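You operate a simulated robot arm through the tools that you are given. There is no shell and no other tool.

The job below is to be done with a simulated robot arm. You get a single attempt, and the scene is never put back.

Task
Drop the worn pad in the reject bin and seat the white one.

The check looks at the end state, three seconds after you hand in, the way a careful person would. Anything else that was tipped, shoved, dropped, spilled or broken makes it a failure.

Robot
A 7-joint arm with a two-finger parallel gripper, fixed in place. Base frame: the origin is at the foot of the arm, x ahead of it, y to its left, z up; the work surface is at about z = 0.86. Units: m, degrees, N and s.
With the tool pointing down near the work surface it reaches from about 0.24 to 0.68 m from the base axis. Its first joint turns from -66.0 to 66.0 degrees. Payload 2.4 kg.
Tool frame: the origin (TCP) lies between the finger pads and is the grasp point; the fingertips stand 0.03 m ahead of it; z points along the fingers, y is the line along which they close. The gripper opens to 0.094 m. The fingers are 0.028 m wide and 0.01 m thick; the gripper's body (0.05 by 0.096 m) begins 0.055 m behind the TCP.
Orientation is told as [roll, pitch, yaw] about the base's x, y, z axes, in that order, counted from this pose: with the fingers straight down and closing along the base's y, the tool's x points along the base's -x, its y along +y and its z along -z.

Tools
- The arm moves only by the tool apply_moves. Its argument "series" is a list of rows, each an object (a shift or turn left out is 0, a gripper value left out holds the last) with "travel": the shift along the tool's x, y, z in units of 300 mm (1.0 is 300 mm), a list of three; "rot": the turn, a rotation vector about the tool's x, y, z in units of 180 degrees (1.0 is 180 degrees), a list of three; "gripper": the finger opening in m, from 0 to 0.094. In form: [{"travel": [dx, dy, dz], "rot": [wx, wy, wz], "gripper": gripper}, ...]. A call has 1 to 20 rows; each row is the pose to reach, as a shift and turn from the pose commanded when the call began, along the tool's axes at that moment. A call with a number of a shift or a turn outside -1 to 1 is refused whole. Rows are played at 5 a second. More than 0.05 m and 8.6 degrees between two rows, or a gripper value outside its range, and nothing of the call is played. Where a pose cannot be reached the arm comes as near as it can. A force on the tool above 70 N (or 10 N above the force at the start of the call, whichever is more), or a blocked arm, ends the call early, and 0.2 s more pass. Each finger travels about 0.153 m/s and halts on what it meets, pressing with about 36 N; the grip force reading is that of the motor and also rises with nothing between the fingers. The clock runs only during rows and for 0.2 s after the last one: add rows that repeat a pose to give the fingers time. The reply holds the time, the measured pose of the TCP, the force on the tool along the base axes, the opening and the grip force, in the units named above and with some noise, with the torque about the TCP (base axes, N m) and any sound that the robot's microphone picked up.
- Cameras (640 x 400 px; columns grow to the right, rows downward): "scene" is fixed at [0.0547, 0.497, 1.4368]; the picture's right is [-0.50, -0.86, 0.00], its down [-0.55, 0.32, -0.77] and it looks along [0.67, -0.39, -0.63] (base axes); focal length 324 px, centre (320, 200). "wrist" rides on the gripper at [0.076, 0.014, -0.103] in the tool frame; the picture's right is [-0.18, 0.98, 0.00], its down [-0.75, -0.14, -0.64] and it looks along [-0.63, -0.12, 0.77] (tool axes); focal length 243 px, centre (320, 200). There is no depth. A picture from a camera that has moved, and an enlarged one, comes with that camera's place and axes in the base frame and with its lens.
- snapshot(camera): a new picture of that camera. No time passes.
- enlarge(camera, box): a new picture of the part [left, top, right, bottom] of that camera's present view, enlarged. No time passes.
- hand_in(): hands the job in; it is judged then, once.

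Places have to be worked out from the pictures, the camera data and where the tool is seen. Open the gripper and draw the arm clear of the work before you hand the job in, unless the task says otherwise.

The tools are called after "Request:" as name(argument=value, ...) on one line, values as JSON. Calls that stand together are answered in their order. apply_moves: Moves the arm, as the interface text tells. Its arguments: {"type":"object","properties":{"series":{"type":"array"}},"required":["series"]} The other tools are called the same way: snapshot (camera) takes a picture; enlarge (camera, box) takes an enlarged picture of a part of a camera's view; hand_in () hands the job in.

At the start:

```text
t: 0.0
position: [0.3071, 0.1074, 1.1422]
tool_rot: [0.0, 0.0, 0.1]
force: [0.2, 0.3, -0.1]
moment: [-0.03, -0.01, 0.03]
opening: 0.094
grip_force: 0.1
```

scene: 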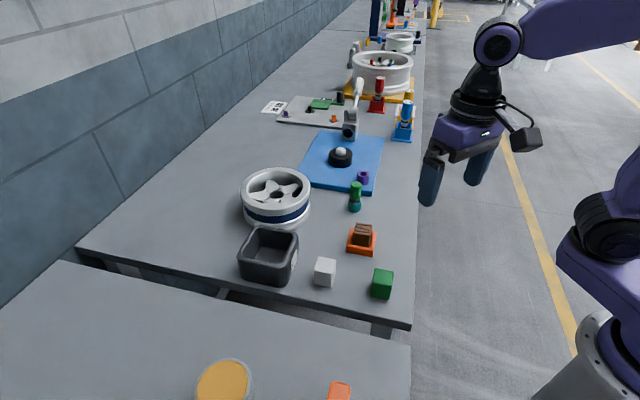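
wrist: 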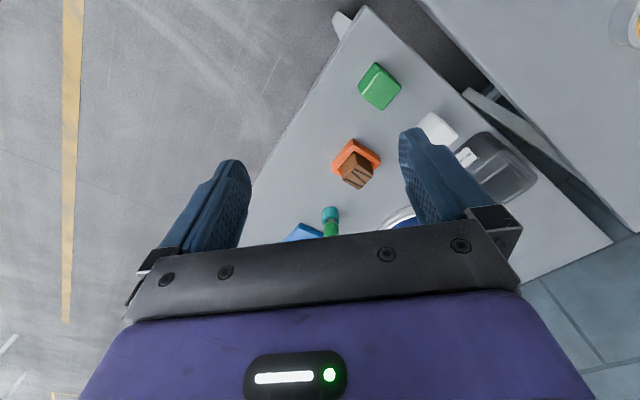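

I start by looking closer at the fixture, the pads and the bin before moving anything.

Request:
enlarge(camera="scene", box=[220, 160, 440, 310])

Request:
enlarge(camera="wrist", box=[300, 40, 560, 240])

Request:
enlarge(camera="scene", box=[310, 210, 410, 310])

```text
2.67 times, centred on (330, 235) of scene
camera zoom: at [0.0547, 0.497, 1.4368], right [-0.5, -0.86, 0.0], down [-0.55, 0.32, -0.77], along [0.67, -0.39, -0.63], focal length 863 px, centre (293, 107)
```

zoom: 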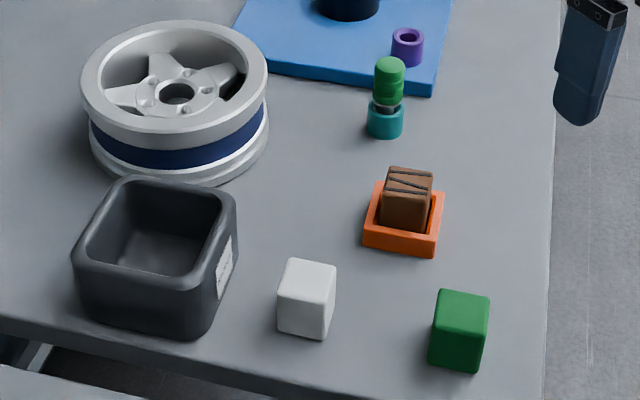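

```text
2.00 times, centred on (430, 140) of wrist
camera zoom: at [0.2294, 0.123, 1.2448], right [0.18, 0.98, 0.0], down [0.75, -0.14, 0.64], along [0.63, -0.12, -0.77], focal length 485 px, centre (100, 320)
```

zoom: 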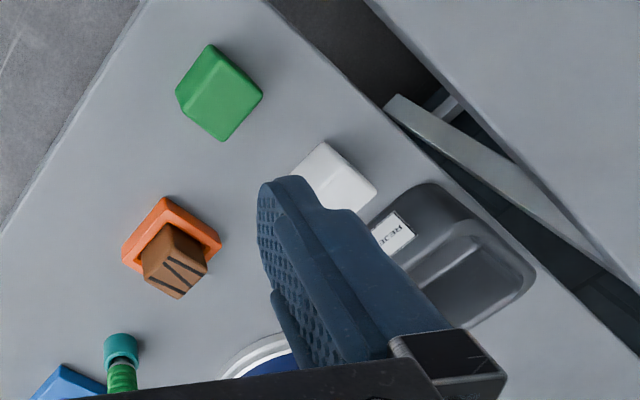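

```text
4.00 times, centred on (360, 260) of scene
camera zoom: at [0.0547, 0.497, 1.4368], right [-0.5, -0.86, 0.0], down [-0.55, 0.32, -0.77], along [0.67, -0.39, -0.63], focal length 1294 px, centre (160, -40)
```

zoom: 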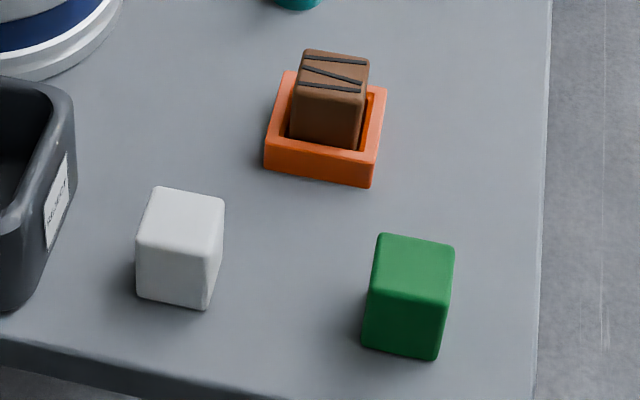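

The brown, scored pad stands in the orange socket, the white block is beside it, and the dark bin bears a REJECT label. I zoom further to measure the corners.

Request:
enlarge(camera="scene", box=[340, 215, 385, 260])

Request:
enlarge(camera="scene", box=[300, 245, 345, 290])

Request:
enlarge(camera="scene", box=[230, 215, 310, 295])

Request:
enlarge(camera="wrist", box=[320, 120, 400, 200])

```text
8.89 times, centred on (362, 238) of scene
camera zoom: at [0.0547, 0.497, 1.4368], right [-0.5, -0.86, 0.0], down [-0.55, 0.32, -0.77], along [0.67, -0.39, -0.63], focal length 2875 px, centre (-58, -133)
```

zoom: 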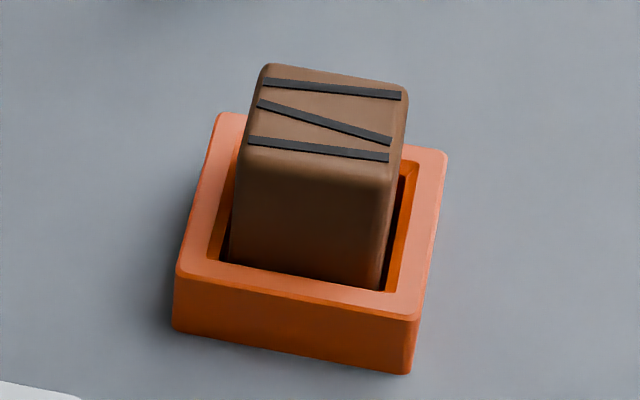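

```text
8.89 times, centred on (322, 268) of scene
camera zoom: at [0.0547, 0.497, 1.4368], right [-0.5, -0.86, 0.0], down [-0.55, 0.32, -0.77], along [0.67, -0.39, -0.63], focal length 2875 px, centre (298, -400)
```

zoom: 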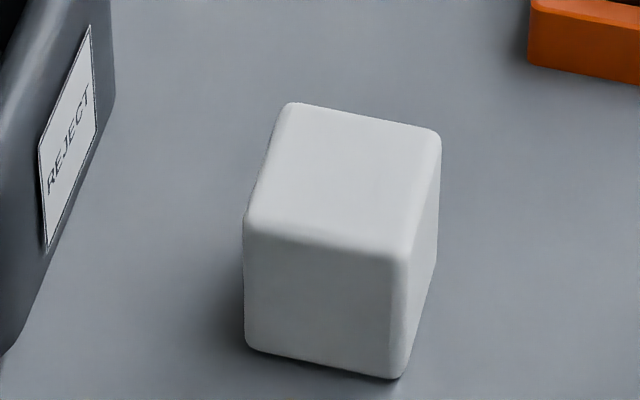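

```text
5.00 times, centred on (270, 255) of scene
camera zoom: at [0.0547, 0.497, 1.4368], right [-0.5, -0.86, 0.0], down [-0.55, 0.32, -0.77], along [0.67, -0.39, -0.63], focal length 1617 px, centre (570, -75)
```

zoom: 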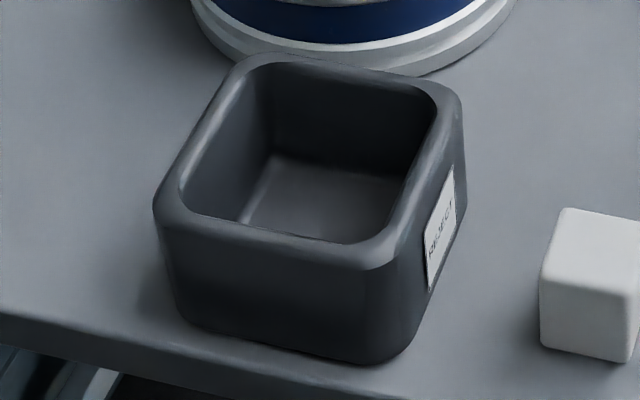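

```text
5.00 times, centred on (360, 160) of wrist
camera zoom: at [0.2294, 0.123, 1.2448], right [0.18, 0.98, 0.0], down [0.75, -0.14, 0.64], along [0.63, -0.12, -0.77], focal length 1213 px, centre (120, 400)
```

zoom: 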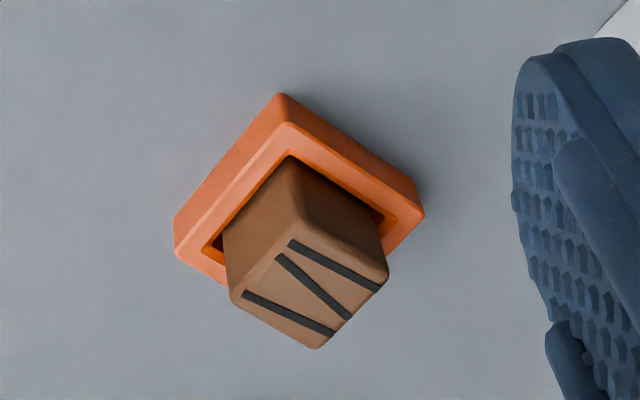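

The worn pad stands in a socket near (0.466, 0.143), with its top at about 0.918 and the rim at about 0.884. The white pad is near (0.428, 0.267) and the bin opening near (0.525, 0.351), and all of them are turned about 45°. I move above the socket with the tool yawed +45° to look down from there.

Request:
apply_moves(series=[{"travel": [-0.066, 0.015, 0.038], "rot": [0, 0, -0.03125]}, {"travel": [-0.1325, 0.03, 0.077], "rot": [0, 0, -0.0625]}, {"travel": [-0.199, 0.045, 0.115], "rot": [0, 0, -0.09375]}, {"travel": [-0.265, 0.06, 0.153], "rot": [0, 0, -0.125]}, {"travel": [-0.331, 0.075, 0.192], "rot": [0, 0, -0.15625]}, {"travel": [-0.3975, 0.09, 0.23], "rot": [0, 0, -0.1875]}, {"travel": [-0.464, 0.105, 0.269], "rot": [0, 0, -0.21875]}, {"travel": [-0.53, 0.12, 0.307], "rot": [0, 0, -0.25]}, {"travel": [-0.53, 0.12, 0.307], "rot": [0, 0, -0.25]}])

```text
t: 2.0
position: [0.4652, 0.1436, 1.0518]
tool_rot: [0.0, 0.0, 45.1]
force: [0.4, 0.3, -0.2]
moment: [-0.03, -0.04, -0.01]
opening: 0.0937
grip_force: 0.0
```

The arm has reached the hover pose above the socket at yaw 45.1. I take pictures to check alignment.

Request:
snapshot(camera="wrist")

Request:
enlarge(camera="scene", box=[300, 150, 420, 270])

```text
taken
camera wrist: at [0.4006, 0.1014, 1.1537], right [-0.57, 0.82, 0.0], down [0.63, 0.43, 0.64], along [0.53, 0.36, -0.77], focal length 243 px, centre (320, 200)
```

wrist: 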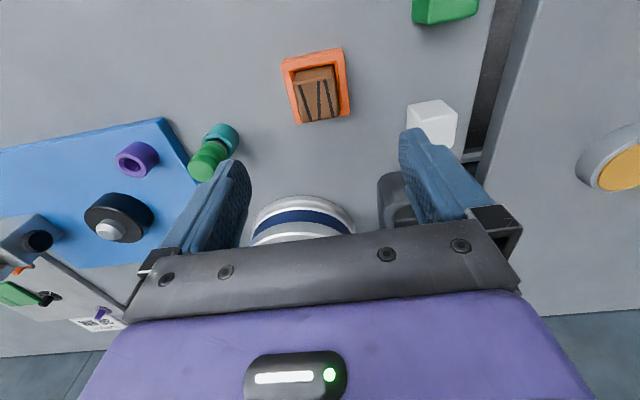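

```text
3.33 times, centred on (360, 210) of scene
camera zoom: at [0.0547, 0.497, 1.4368], right [-0.5, -0.86, 0.0], down [-0.55, 0.32, -0.77], along [0.67, -0.39, -0.63], focal length 1078 px, centre (187, 167)
```

zoom: 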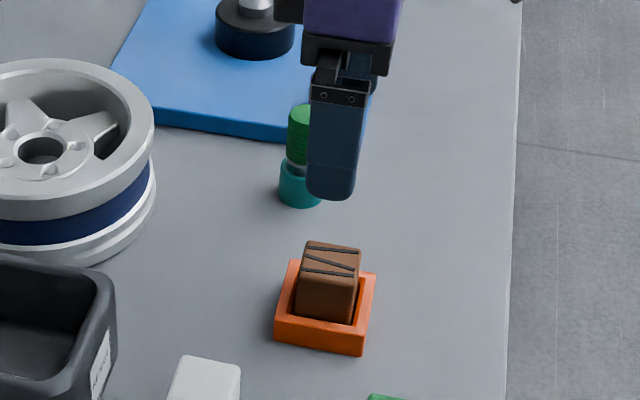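

The socket and worn pad appear at about (316, 88) in the wrist view, close to directly below the tool. I zoom to check centring and angle, and do the same for the white pad.

Request:
enlarge(camera="wrist", box=[270, 40, 370, 140])

Request:
enlarge(camera="wrist", box=[380, 80, 480, 180])

```text
4.00 times, centred on (320, 90) of wrist
camera zoom: at [0.4006, 0.1014, 1.1537], right [-0.57, 0.82, 0.0], down [0.63, 0.43, 0.64], along [0.53, 0.36, -0.77], focal length 970 px, centre (320, 640)
```

zoom: 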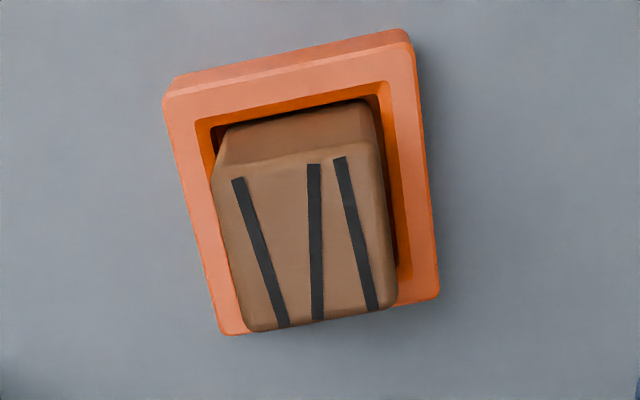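

```text
4.00 times, centred on (430, 130) of wrist
camera zoom: at [0.4006, 0.1014, 1.1537], right [-0.57, 0.82, 0.0], down [0.63, 0.43, 0.64], along [0.53, 0.36, -0.77], focal length 970 px, centre (-120, 480)
```

zoom: 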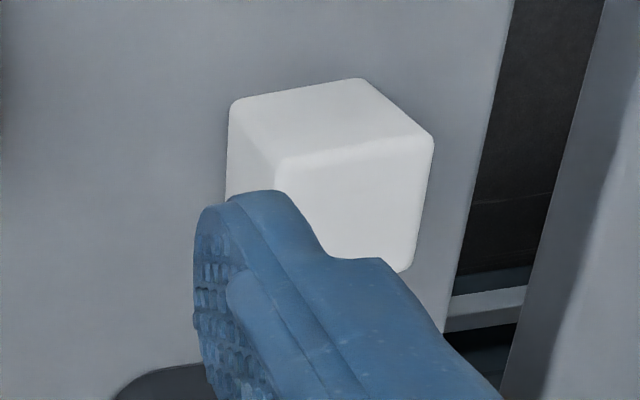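

The wrist view places the socket centre at about (0.465, 0.1425) and the worn pad, about 38 mm square and at 45°, at (0.464, 0.142). The tool is already aligned, so I narrow the opening and descend to just above the pad.

Request:
apply_moves(series=[{"travel": [0.003, 0, 0.08], "gripper": 0.07}, {"travel": [0.003, 0, 0.16], "gripper": 0.07}, {"travel": [0.003, 0, 0.24], "gripper": 0.07}, {"travel": [0.003, 0, 0.3], "gripper": 0.07}, {"travel": [0.003, 0, 0.3], "gripper": 0.07}, {"travel": [0.003, 0, 0.3], "gripper": 0.07}])

Request:
enlarge(camera="scene", box=[310, 180, 410, 280])

Request:
snapshot(camera="wrist")

```text
t: 3.4
position: [0.4646, 0.1431, 0.9607]
tool_rot: [0.0, 0.0, 44.9]
force: [0.2, 0.0, -0.2]
moment: [0.01, -0.05, 0.0]
opening: 0.0698
grip_force: 0.0
```

```text
4.00 times, centred on (360, 230) of scene
camera zoom: at [0.0547, 0.497, 1.4368], right [-0.5, -0.86, 0.0], down [-0.55, 0.32, -0.77], along [0.67, -0.39, -0.63], focal length 1294 px, centre (160, 80)
```

zoom: 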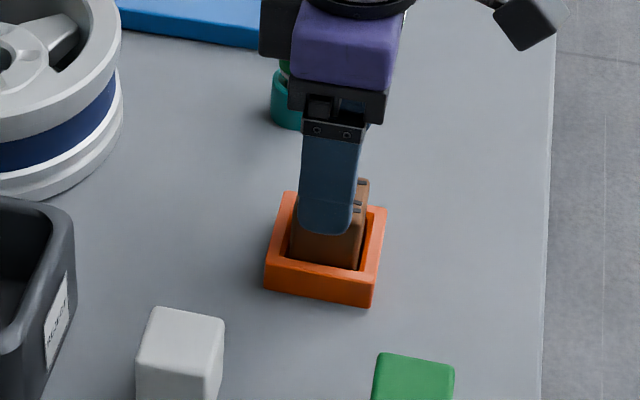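

```text
taken
camera wrist: at [0.3991, 0.1006, 1.0631], right [-0.57, 0.82, 0.0], down [0.63, 0.43, 0.64], along [0.53, 0.36, -0.77], focal length 243 px, centre (320, 200)
```

wrist: 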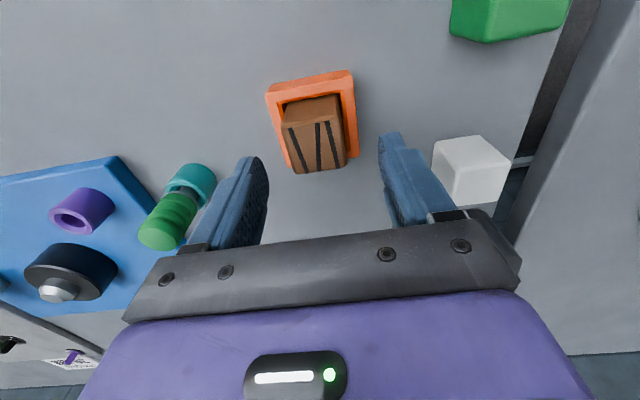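

The fingers straddle the worn pad evenly, with the tips about 1 cm above its top. I lower to TCP z of about 0.920, which keeps the tips about 6 mm over the rim, and then close.

Request:
apply_moves(series=[{"travel": [0, 0, 0.045], "gripper": 0.07}, {"travel": [0, 0, 0.09], "gripper": 0.07}, {"travel": [0, 0, 0.135], "gripper": 0.07}, {"travel": [0, 0, 0.135], "gripper": 0.07}])

Request:
enlarge(camera="scene", box=[335, 200, 395, 260])

Request:
enlarge(camera="wrist", box=[220, 60, 420, 240])

```text
t: 4.4
position: [0.463, 0.1421, 0.9203]
tool_rot: [0.0, 0.1, 45.0]
force: [0.5, -0.4, -0.9]
moment: [0.02, 0.01, 0.02]
opening: 0.0699
grip_force: 0.1
```

```text
6.67 times, centred on (365, 230) of scene
camera zoom: at [0.0547, 0.497, 1.4368], right [-0.5, -0.86, 0.0], down [-0.55, 0.32, -0.77], along [0.67, -0.39, -0.63], focal length 2157 px, centre (20, 0)
```

zoom: 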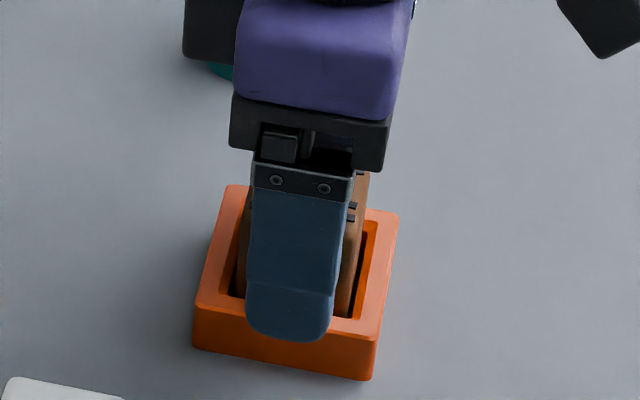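

```text
2.22 times, centred on (320, 150) of wrist
camera zoom: at [0.3987, 0.0992, 1.0226], right [-0.56, 0.83, 0.0], down [0.63, 0.43, 0.64], along [0.53, 0.36, -0.77], focal length 539 px, centre (320, 311)
```

zoom: 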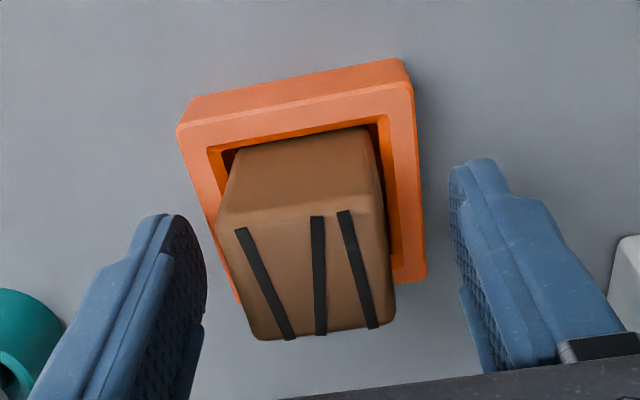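

At grasp height the wrist view shows the pad about 1.5 mm toward the left finger and about 2 mm toward the camera side. I correct by that much and then close on the pad.

Request:
apply_moves(series=[{"travel": [0.007, -0.005, 0], "gripper": 0.07}, {"travel": [0.007, -0.005, 0], "gripper": 0.055}, {"travel": [0.007, -0.005, 0], "gripper": 0.045}, {"travel": [0.007, -0.005, 0], "gripper": 0.03}, {"travel": [0.007, -0.005, 0], "gripper": 0.03}, {"travel": [0.007, -0.005, 0], "gripper": 0.03}])

Request:
enlarge(camera="wrist", box=[220, 60, 420, 240])

Request:
enlarge(camera="scene", box=[335, 200, 395, 260])

```text
t: 5.8
position: [0.4635, 0.1393, 0.9206]
tool_rot: [-0.1, -0.2, 45.0]
force: [-1.5, -6.6, 26.9]
moment: [-0.35, -0.01, -0.05]
opening: 0.039
grip_force: 35.9
```

```text
2.22 times, centred on (320, 150) of wrist
camera zoom: at [0.3989, 0.0961, 1.0232], right [-0.56, 0.83, 0.0], down [0.63, 0.43, 0.64], along [0.53, 0.36, -0.77], focal length 539 px, centre (320, 311)
```

zoom: 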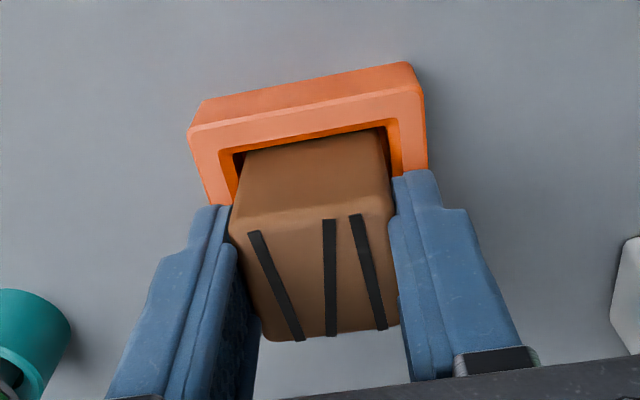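

```text
6.67 times, centred on (365, 230) of scene
camera zoom: at [0.0542, 0.4968, 1.437], right [-0.5, -0.86, 0.0], down [-0.55, 0.32, -0.77], along [0.67, -0.39, -0.63], focal length 2157 px, centre (20, 0)
```

zoom: 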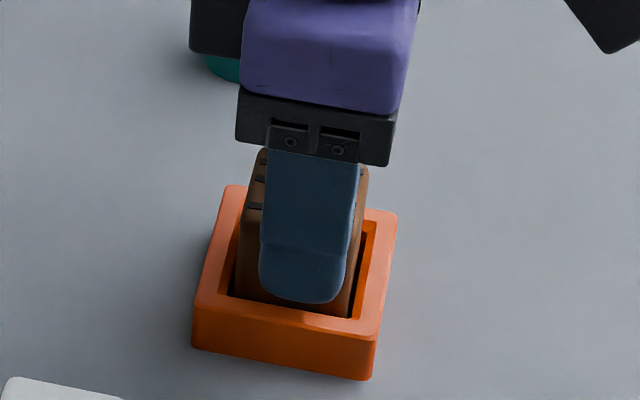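

The pad is held at 39 mm with a grip force of 36 N. There is an odd upward force of about 27 N on the tool, so I lift only a few millimetres first and re-read.

Request:
apply_moves(series=[{"travel": [0, 0, -0.007], "gripper": 0.03}, {"travel": [0, 0, -0.014], "gripper": 0.03}, {"travel": [0, 0, -0.02], "gripper": 0.03}])

Request:
enlarge(camera="scene", box=[335, 200, 395, 260])

Request:
enlarge(camera="wrist", box=[220, 60, 420, 240])

```text
t: 6.6
position: [0.4649, 0.1385, 0.9243]
tool_rot: [0.0, 0.1, 45.0]
force: [7.6, -6.3, -7.0]
moment: [-0.18, -0.18, 0.03]
opening: 0.039
grip_force: 36.1
```

```text
6.67 times, centred on (365, 230) of scene
camera zoom: at [0.055, 0.4969, 1.4369], right [-0.5, -0.86, 0.0], down [-0.55, 0.32, -0.77], along [0.67, -0.39, -0.63], focal length 2157 px, centre (20, 0)
```

zoom: 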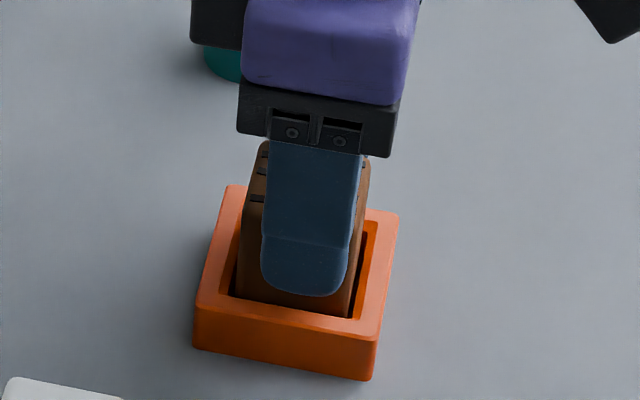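

```text
2.22 times, centred on (320, 150) of wrist
camera zoom: at [0.3992, 0.0963, 1.0271], right [-0.56, 0.83, 0.0], down [0.63, 0.43, 0.64], along [0.53, 0.36, -0.77], focal length 539 px, centre (320, 311)
```

zoom: 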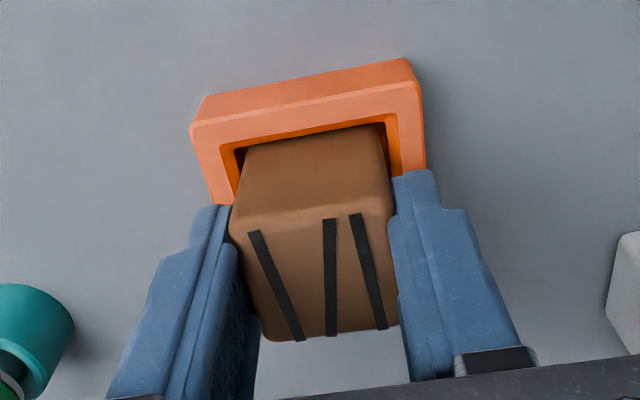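

The pad is rising with the gripper and the socket has not moved. A lateral force of about 10 N along the tool's −y shows the pad bearing on the cavity wall, so I relax by about 1 mm that way while lifting a little more.

Request:
apply_moves(series=[{"travel": [0, -0.004, 0], "gripper": 0.03}, {"travel": [0, -0.004, -0.008], "gripper": 0.03}, {"travel": [0, -0.004, -0.015], "gripper": 0.03}])

```text
t: 7.4
position: [0.4645, 0.1396, 0.9292]
tool_rot: [0.0, 0.2, 45.0]
force: [-2.9, -4.5, -6.2]
moment: [-0.05, -0.12, -0.18]
opening: 0.039
grip_force: 36.0
```

The side force has fallen off. I keep lifting gently to clear the socket rim.

Request:
apply_moves(series=[{"travel": [0, 0, -0.015], "gripper": 0.03}, {"travel": [0, 0, -0.03], "gripper": 0.03}, {"travel": [0, 0, -0.05], "gripper": 0.03}, {"travel": [0, 0, -0.07], "gripper": 0.03}, {"travel": [0, 0, -0.1], "gripper": 0.03}, {"travel": [0, 0, -0.1], "gripper": 0.03}])

Request:
enlarge(camera="scene", box=[320, 170, 410, 260])

Request:
enlarge(camera="wrist", box=[220, 60, 420, 240])

```text
t: 8.8
position: [0.4662, 0.1411, 0.9614]
tool_rot: [0.0, 0.0, 45.0]
force: [-0.6, -0.3, -1.2]
moment: [0.01, 0.02, 0.01]
opening: 0.0389
grip_force: 36.1
```

```text
4.44 times, centred on (365, 215) of scene
camera zoom: at [0.0547, 0.497, 1.4368], right [-0.5, -0.86, 0.0], down [-0.55, 0.32, -0.77], along [0.67, -0.39, -0.63], focal length 1438 px, centre (120, 133)
```

zoom: 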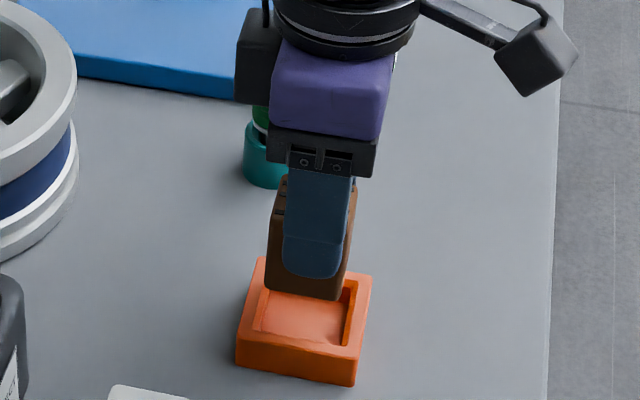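

```text
2.22 times, centred on (320, 150) of wrist
camera zoom: at [0.4006, 0.0972, 1.0634], right [-0.56, 0.83, 0.0], down [0.63, 0.43, 0.64], along [0.53, 0.36, -0.77], focal length 539 px, centre (320, 311)
```

zoom: 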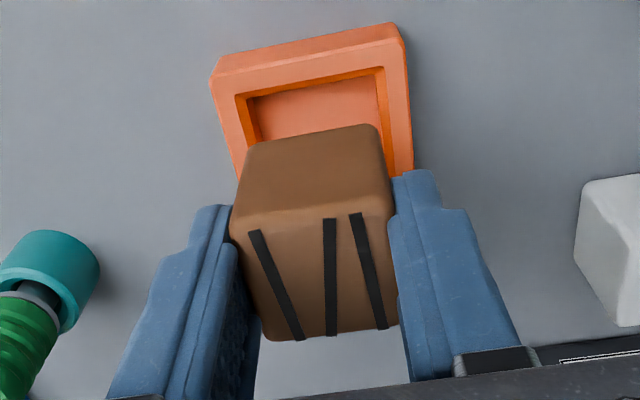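

The worn pad is free and hangs squarely in the gripper, and the empty cavity is visible. I raise it further and carry it over to the reject bin centre near (0.525, 0.351).

Request:
apply_moves(series=[{"travel": [0, 0, -0.09], "gripper": 0.03}, {"travel": [0, 0, -0.18], "gripper": 0.03}, {"travel": [0, 0, -0.267], "gripper": 0.03}, {"travel": [-0.079, 0.0445, -0.267], "gripper": 0.03}, {"travel": [-0.158, 0.089, -0.267], "gripper": 0.03}, {"travel": [-0.238, 0.1335, -0.267], "gripper": 0.03}, {"travel": [-0.317, 0.178, -0.267], "gripper": 0.03}, {"travel": [-0.396, 0.2225, -0.267], "gripper": 0.03}, {"travel": [-0.475, 0.267, -0.267], "gripper": 0.03}, {"travel": [-0.555, 0.3115, -0.267], "gripper": 0.03}, {"travel": [-0.634, 0.356, -0.267], "gripper": 0.03}, {"travel": [-0.634, 0.356, -0.267], "gripper": 0.03}, {"travel": [-0.634, 0.356, -0.267], "gripper": 0.03}])

Request:
snapshot(camera="scene")

Request:
snapshot(camera="wrist")

```text
t: 11.6
position: [0.525, 0.3497, 1.0402]
tool_rot: [0.0, 0.1, 45.0]
force: [-0.4, -0.7, -0.2]
moment: [-0.03, 0.0, -0.03]
opening: 0.0388
grip_force: 36.2
```

```text
taken
```

scene: 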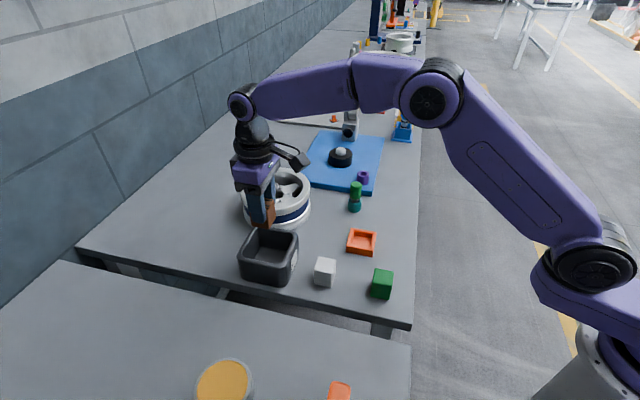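

```text
taken
camera wrist: at [0.4601, 0.3071, 1.143], right [-0.56, 0.83, 0.0], down [0.63, 0.43, 0.64], along [0.53, 0.36, -0.77], focal length 243 px, centre (320, 200)
```

wrist: 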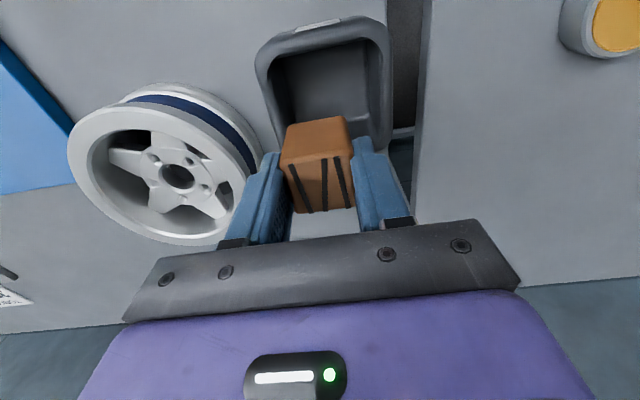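

The pad hangs above the bin. I zoom in on the bin in both views to confirm the lateral alignment before lowering.

Request:
enlarge(camera="wrist", box=[240, 0, 420, 160])

Request:
enlarge(camera="scene", box=[215, 160, 325, 290])

Request:
enlarge(camera="scene", box=[335, 215, 390, 270])

```text
2.50 times, centred on (330, 80) of wrist
camera zoom: at [0.4601, 0.3071, 1.143], right [-0.56, 0.83, 0.0], down [0.63, 0.43, 0.64], along [0.53, 0.36, -0.77], focal length 606 px, centre (295, 500)
```

zoom: 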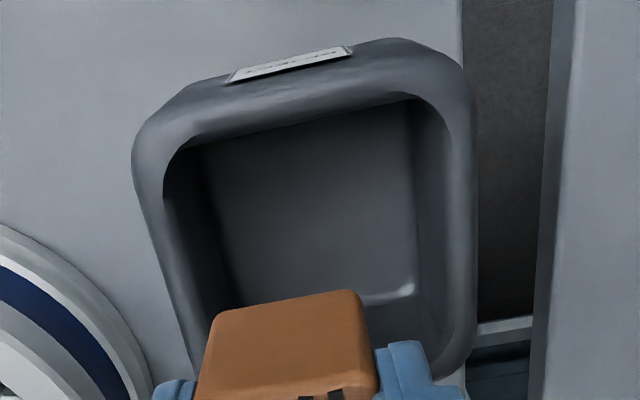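

```text
3.08 times, centred on (270, 225) of scene
camera zoom: at [0.0547, 0.497, 1.4368], right [-0.5, -0.86, 0.0], down [-0.55, 0.32, -0.77], along [0.67, -0.39, -0.63], focal length 995 px, centre (474, 123)
```

zoom: 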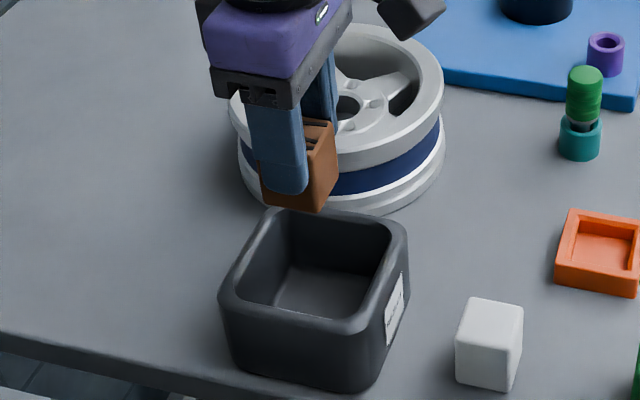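

```text
7.27 times, centred on (362, 242) of scene
camera zoom: at [0.0547, 0.497, 1.4368], right [-0.5, -0.86, 0.0], down [-0.55, 0.32, -0.77], along [0.67, -0.39, -0.63], focal length 2353 px, centre (11, -109)
```

zoom: 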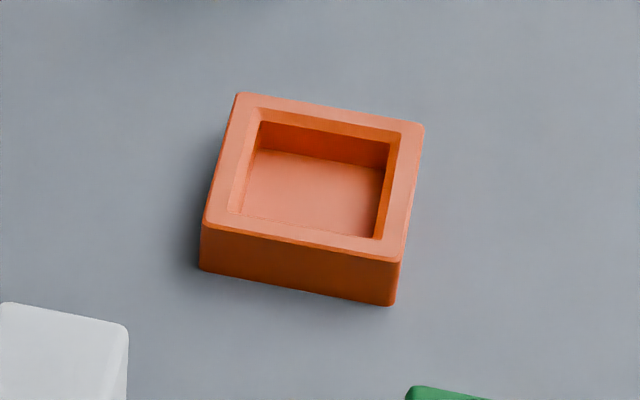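

Comparing both views, the bin rim is nearer z of 0.932 and its centre is near (0.514, 0.356), about 10 mm along the tool's +y. I shift over and lower partway, still above the rim.

Request:
apply_moves(series=[{"travel": [0.005, 0.017, 0.03], "gripper": 0.03}, {"travel": [0.01, 0.034, 0.06], "gripper": 0.03}, {"travel": [0.01, 0.034, 0.1], "gripper": 0.03}, {"travel": [0.01, 0.034, 0.1], "gripper": 0.03}])

Request:
enlarge(camera="scene", box=[215, 160, 325, 290])

Request:
snapshot(camera="wrist")

```text
t: 12.6
position: [0.5155, 0.3562, 1.009]
tool_rot: [0.0, 0.0, 45.0]
force: [-0.1, -0.3, -0.9]
moment: [-0.02, -0.02, -0.01]
opening: 0.039
grip_force: 36.5
```

```text
3.08 times, centred on (270, 225) of scene
camera zoom: at [0.0547, 0.497, 1.4368], right [-0.5, -0.86, 0.0], down [-0.55, 0.32, -0.77], along [0.67, -0.39, -0.63], focal length 995 px, centre (474, 123)
```

zoom: 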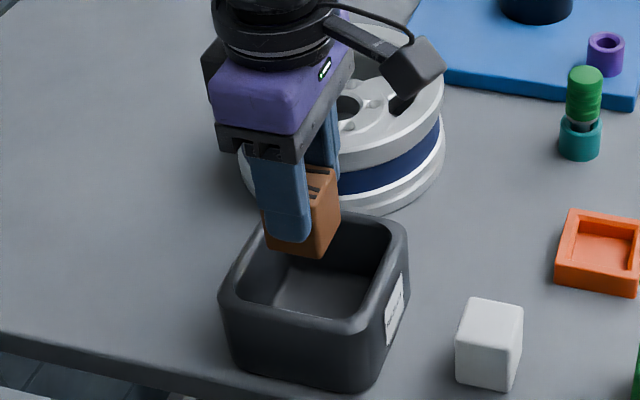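

```text
taken
camera wrist: at [0.4506, 0.3126, 1.1121], right [-0.56, 0.83, 0.0], down [0.63, 0.43, 0.64], along [0.53, 0.36, -0.77], focal length 243 px, centre (320, 200)
```

wrist: 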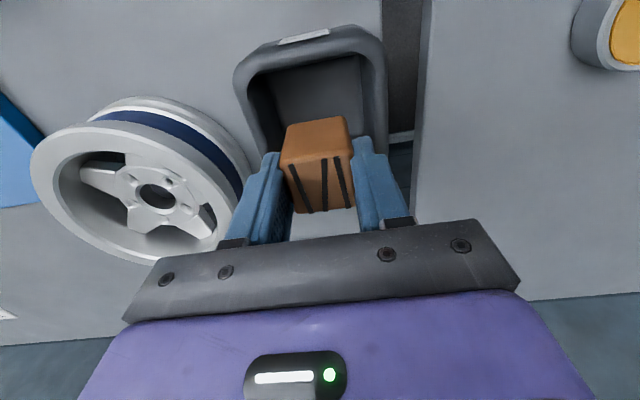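

The pad is now centred over the opening in both views. I lower it into the bin until its bottom is roughly 2 cm above the bin floor.

Request:
apply_moves(series=[{"travel": [0, 0, 0.04], "gripper": 0.03}, {"travel": [0, 0, 0.08], "gripper": 0.03}, {"travel": [0, 0, 0.12], "gripper": 0.03}, {"travel": [0, 0, 0.16], "gripper": 0.03}, {"travel": [0, 0, 0.2], "gripper": 0.03}, {"travel": [0, 0, 0.235], "gripper": 0.03}, {"travel": [0, 0, 0.235], "gripper": 0.03}])

Request:
enlarge(camera="scene", box=[215, 160, 325, 290])

Request:
enlarge(camera="wrist", box=[210, 40, 430, 240])

```text
t: 14.2
position: [0.5157, 0.3533, 0.938]
tool_rot: [0.0, 0.1, 45.0]
force: [0.4, 0.4, -0.2]
moment: [0.01, 0.0, 0.02]
opening: 0.0391
grip_force: 36.2
```

```text
3.08 times, centred on (270, 225) of scene
camera zoom: at [0.0547, 0.497, 1.4368], right [-0.5, -0.86, 0.0], down [-0.55, 0.32, -0.77], along [0.67, -0.39, -0.63], focal length 995 px, centre (474, 123)
```

zoom: 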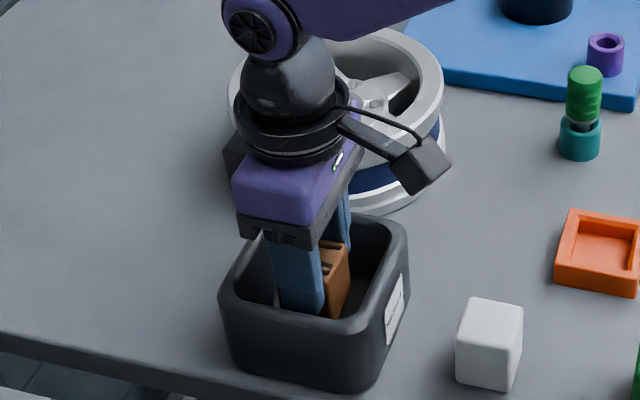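

```text
2.00 times, centred on (320, 140) of wrist
camera zoom: at [0.4499, 0.3113, 1.0417], right [-0.56, 0.83, 0.0], down [0.63, 0.43, 0.64], along [0.53, 0.36, -0.77], focal length 485 px, centre (320, 320)
```

zoom: 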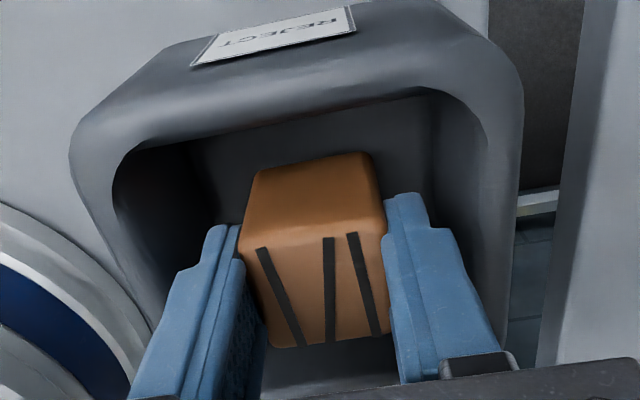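

The pad is inside the bin with the fingers clear of the walls. I open only to 52 mm so the fingers do not push the walls, let it settle, and then rise straight up.

Request:
apply_moves(series=[{"travel": [0, 0, 0], "gripper": 0.045}, {"travel": [0, 0, 0], "gripper": 0.052}, {"travel": [0, 0, 0], "gripper": 0.052}, {"travel": [0, 0, 0], "gripper": 0.052}, {"travel": [0, 0, -0.04], "gripper": 0.052}, {"travel": [0, 0, -0.1], "gripper": 0.052}, {"travel": [0, 0, -0.18], "gripper": 0.052}, {"travel": [0, 0, -0.26], "gripper": 0.052}, {"travel": [0, 0, -0.34], "gripper": 0.052}, {"travel": [0, 0, -0.34], "gripper": 0.052}])

Request:
snapshot(camera="wrist")

Request:
enlarge(camera="scene", box=[215, 160, 415, 310])

```text
t: 16.4
position: [0.5175, 0.3546, 1.0409]
tool_rot: [0.0, 0.0, 45.0]
force: [-0.2, 1.1, -0.1]
moment: [0.0, -0.02, 0.01]
opening: 0.0524
grip_force: 0.0
```

```text
taken
camera wrist: at [0.4514, 0.3116, 1.144], right [-0.56, 0.83, 0.0], down [0.63, 0.43, 0.64], along [0.53, 0.36, -0.77], focal length 243 px, centre (320, 200)
```

wrist: 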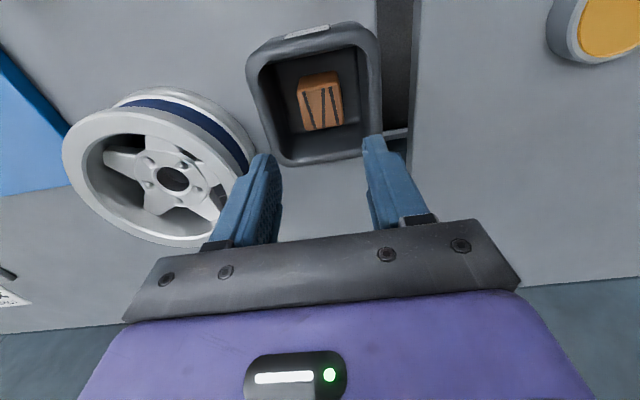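

```text
2.67 times, centred on (315, 235) of scene
camera zoom: at [0.0547, 0.497, 1.4368], right [-0.5, -0.86, 0.0], down [-0.55, 0.32, -0.77], along [0.67, -0.39, -0.63], focal length 863 px, centre (333, 107)
```

zoom: 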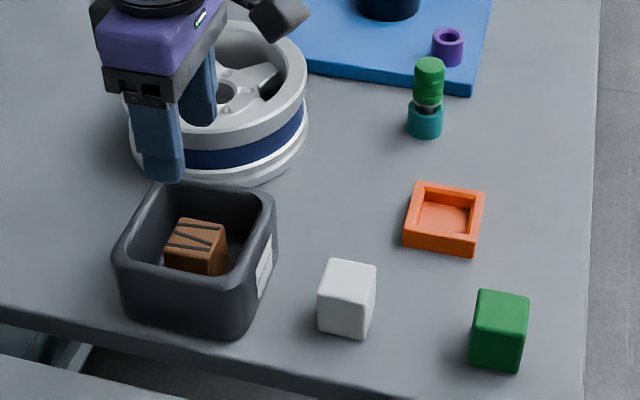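

The worn pad rests in the bin. I judge the white pad centre to be (0.427, 0.268), turned about 45° with its top at about 0.906, so I move over it with the gripper at 70 mm.

Request:
apply_moves(series=[{"travel": [0.07, 0.001, 0], "gripper": 0.06}, {"travel": [0.14, 0.002, 0], "gripper": 0.07}, {"travel": [0.21, 0.003, 0], "gripper": 0.07}, {"travel": [0.28, 0.004, 0], "gripper": 0.07}, {"travel": [0.35, 0.005, 0.02], "gripper": 0.07}, {"travel": [0.415, 0.005, 0.06], "gripper": 0.07}, {"travel": [0.415, 0.005, 0.1], "gripper": 0.07}, {"travel": [0.415, 0.005, 0.1], "gripper": 0.07}, {"travel": [0.415, 0.005, 0.1], "gripper": 0.07}])

Request:
enlarge(camera="wrist", box=[220, 40, 420, 240])

Request:
enlarge(camera="scene", box=[275, 200, 375, 300])

```text
t: 18.4
position: [0.4264, 0.2679, 1.0103]
tool_rot: [0.0, 0.0, 45.0]
force: [-0.1, 0.0, -0.5]
moment: [0.0, -0.03, 0.04]
opening: 0.0701
grip_force: 0.0
```

```text
2.00 times, centred on (320, 140) of wrist
camera zoom: at [0.3614, 0.2245, 1.1132], right [-0.56, 0.83, 0.0], down [0.63, 0.43, 0.64], along [0.53, 0.36, -0.77], focal length 485 px, centre (320, 320)
```

zoom: 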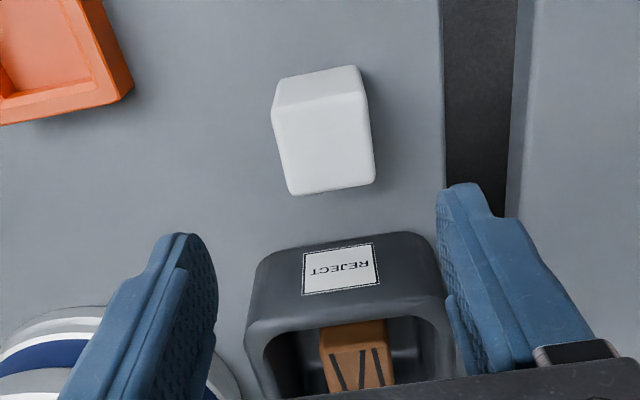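

```text
4.00 times, centred on (325, 250) of scene
camera zoom: at [0.0547, 0.497, 1.4368], right [-0.5, -0.86, 0.0], down [-0.55, 0.32, -0.77], along [0.67, -0.39, -0.63], focal length 1294 px, centre (300, 0)
```

zoom: 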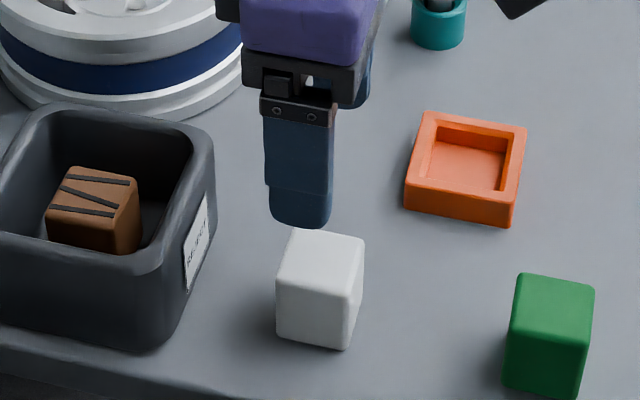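

In the wrist view the white pad is aligned in angle and about 2.4 mm along the tool's +y from the finger midplane. I correct that and lower halfway for another check.

Request:
apply_moves(series=[{"travel": [-0.001, 0.008, 0.05], "gripper": 0.07}, {"travel": [-0.001, 0.008, 0.1], "gripper": 0.07}, {"travel": [-0.001, 0.008, 0.15], "gripper": 0.07}, {"travel": [-0.001, 0.008, 0.2], "gripper": 0.07}, {"travel": [-0.001, 0.008, 0.2], "gripper": 0.07}, {"travel": [-0.001, 0.008, 0.2], "gripper": 0.07}])

Request:
enlarge(camera="wrist", box=[220, 60, 420, 240])

Request:
enlarge(camera="scene", box=[275, 200, 375, 300])

```text
t: 19.8
position: [0.4244, 0.2684, 0.9518]
tool_rot: [-0.1, -0.1, 44.9]
force: [-0.4, 0.2, -0.3]
moment: [0.0, 0.03, 0.03]
opening: 0.0698
grip_force: 0.1
```

```text
2.22 times, centred on (320, 150) of wrist
camera zoom: at [0.3584, 0.2262, 1.055], right [-0.56, 0.83, 0.0], down [0.63, 0.43, 0.64], along [0.53, 0.36, -0.77], focal length 539 px, centre (320, 311)
```

zoom: 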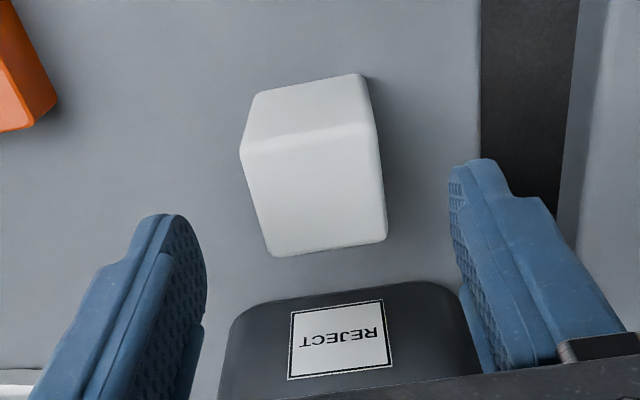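

```text
4.00 times, centred on (325, 250) of scene
camera zoom: at [0.0547, 0.497, 1.4368], right [-0.5, -0.86, 0.0], down [-0.55, 0.32, -0.77], along [0.67, -0.39, -0.63], focal length 1294 px, centre (300, 0)
```

zoom: 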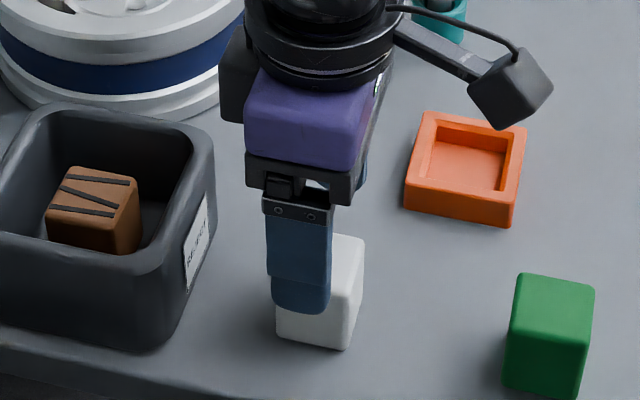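

The pad is now centred to within about 1 mm. I trim by 0.8 mm, descend to TCP z of about 0.910 with the tips about 20 mm above the table, and read.

Request:
apply_moves(series=[{"travel": [0, -0.0027, 0.04], "gripper": 0.07}, {"travel": [0, -0.0027, 0.08], "gripper": 0.07}, {"travel": [0, -0.0027, 0.12], "gripper": 0.07}, {"travel": [0, -0.0027, 0.139], "gripper": 0.07}, {"travel": [0, -0.0027, 0.139], "gripper": 0.07}, {"travel": [0, -0.0027, 0.139], "gripper": 0.07}])

Request:
enlarge(camera="wrist", box=[220, 60, 420, 240])

Request:
enlarge(camera="scene", box=[275, 220, 365, 310])

```text
t: 21.2
position: [0.4252, 0.2681, 0.9101]
tool_rot: [0.0, 0.0, 45.0]
force: [0.2, 0.1, -0.1]
moment: [0.0, -0.02, -0.03]
opening: 0.07
grip_force: 0.1
```

```text
2.22 times, centred on (320, 150) of wrist
camera zoom: at [0.3604, 0.2255, 1.0124], right [-0.56, 0.83, 0.0], down [0.63, 0.43, 0.64], along [0.53, 0.36, -0.77], focal length 539 px, centre (320, 311)
```

zoom: 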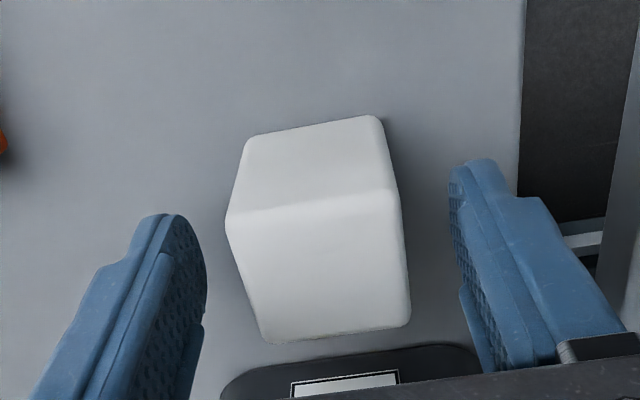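

```text
4.44 times, centred on (320, 265) of scene
camera zoom: at [0.0547, 0.497, 1.4368], right [-0.5, -0.86, 0.0], down [-0.55, 0.32, -0.77], along [0.67, -0.39, -0.63], focal length 1438 px, centre (320, -89)
```

zoom: 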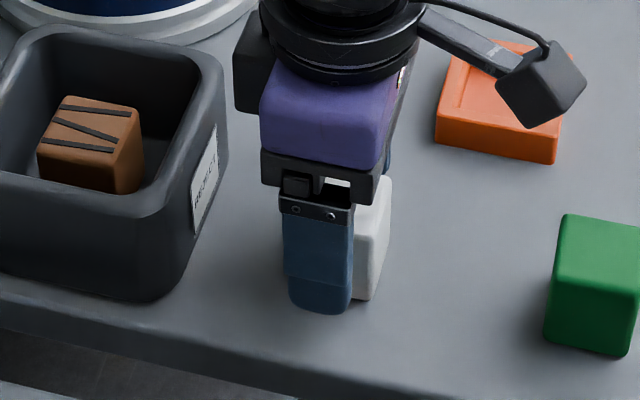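

The fingers are at grasp height around the white pad with no contact. I trim +0.7 mm and close gently.

Request:
apply_moves(series=[{"travel": [0, 0.0025, 0], "gripper": 0.06}, {"travel": [0, 0.0025, 0], "gripper": 0.05}, {"travel": [0, 0.0025, 0], "gripper": 0.045}, {"travel": [0, 0.0025, 0], "gripper": 0.042}, {"travel": [0, 0.0025, 0], "gripper": 0.038}, {"travel": [0, 0.0025, 0], "gripper": 0.03}, {"travel": [0, 0.0025, 0], "gripper": 0.03}, {"travel": [0, 0.0025, 0], "gripper": 0.03}])

Request:
enlarge(camera="wrist", box=[220, 60, 420, 240])

```text
t: 23.0
position: [0.4251, 0.2694, 0.9095]
tool_rot: [0.0, -0.1, 45.0]
force: [0.8, 0.9, 1.1]
moment: [0.04, 0.02, 0.03]
opening: 0.0438
grip_force: 36.5
```

```text
2.22 times, centred on (320, 150) of wrist
camera zoom: at [0.3595, 0.2262, 1.0126], right [-0.56, 0.83, 0.0], down [0.63, 0.43, 0.64], along [0.53, 0.36, -0.77], focal length 539 px, centre (320, 311)
```

zoom: 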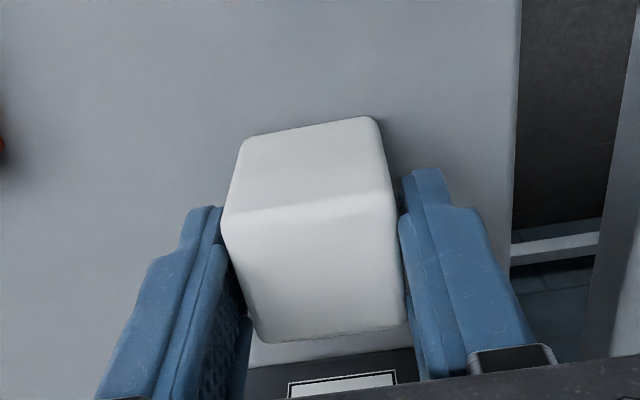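

The fingers stopped at 43.8 mm, wider than the 39 mm of the worn pad. I need to know whether the pad is truly larger or slightly twisted in the grip, so I look closely.

Request:
enlarge(camera="wrist", box=[270, 100, 370, 220])

Request:
enlarge(camera="wrist", box=[300, 110, 380, 190])

Request:
enlarge(camera="scene", box=[295, 235, 350, 290])

```text
3.33 times, centred on (320, 160) of wrist
camera zoom: at [0.3595, 0.2262, 1.0126], right [-0.56, 0.83, 0.0], down [0.63, 0.43, 0.64], along [0.53, 0.36, -0.77], focal length 809 px, centre (320, 333)
```

zoom: 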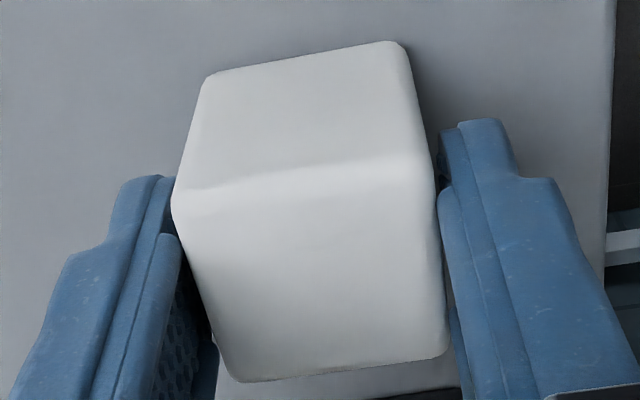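

```text
5.00 times, centred on (340, 150) of wrist
camera zoom: at [0.3595, 0.2262, 1.0126], right [-0.56, 0.83, 0.0], down [0.63, 0.43, 0.64], along [0.53, 0.36, -0.77], focal length 1213 px, centre (220, 450)
```

zoom: 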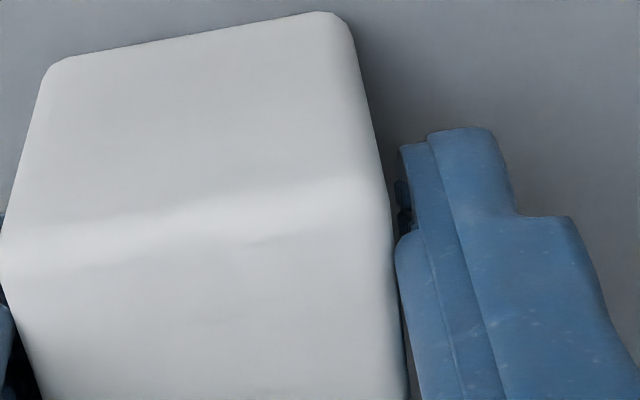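

```text
7.27 times, centred on (322, 262) of scene
camera zoom: at [0.0547, 0.497, 1.4368], right [-0.5, -0.86, 0.0], down [-0.55, 0.32, -0.77], along [0.67, -0.39, -0.63], focal length 2353 px, centre (302, -254)
```

zoom: 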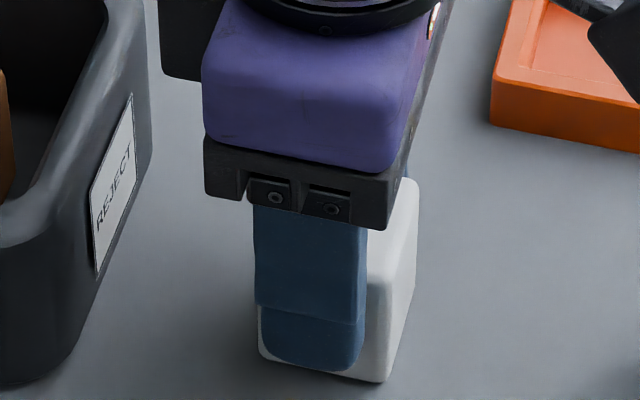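

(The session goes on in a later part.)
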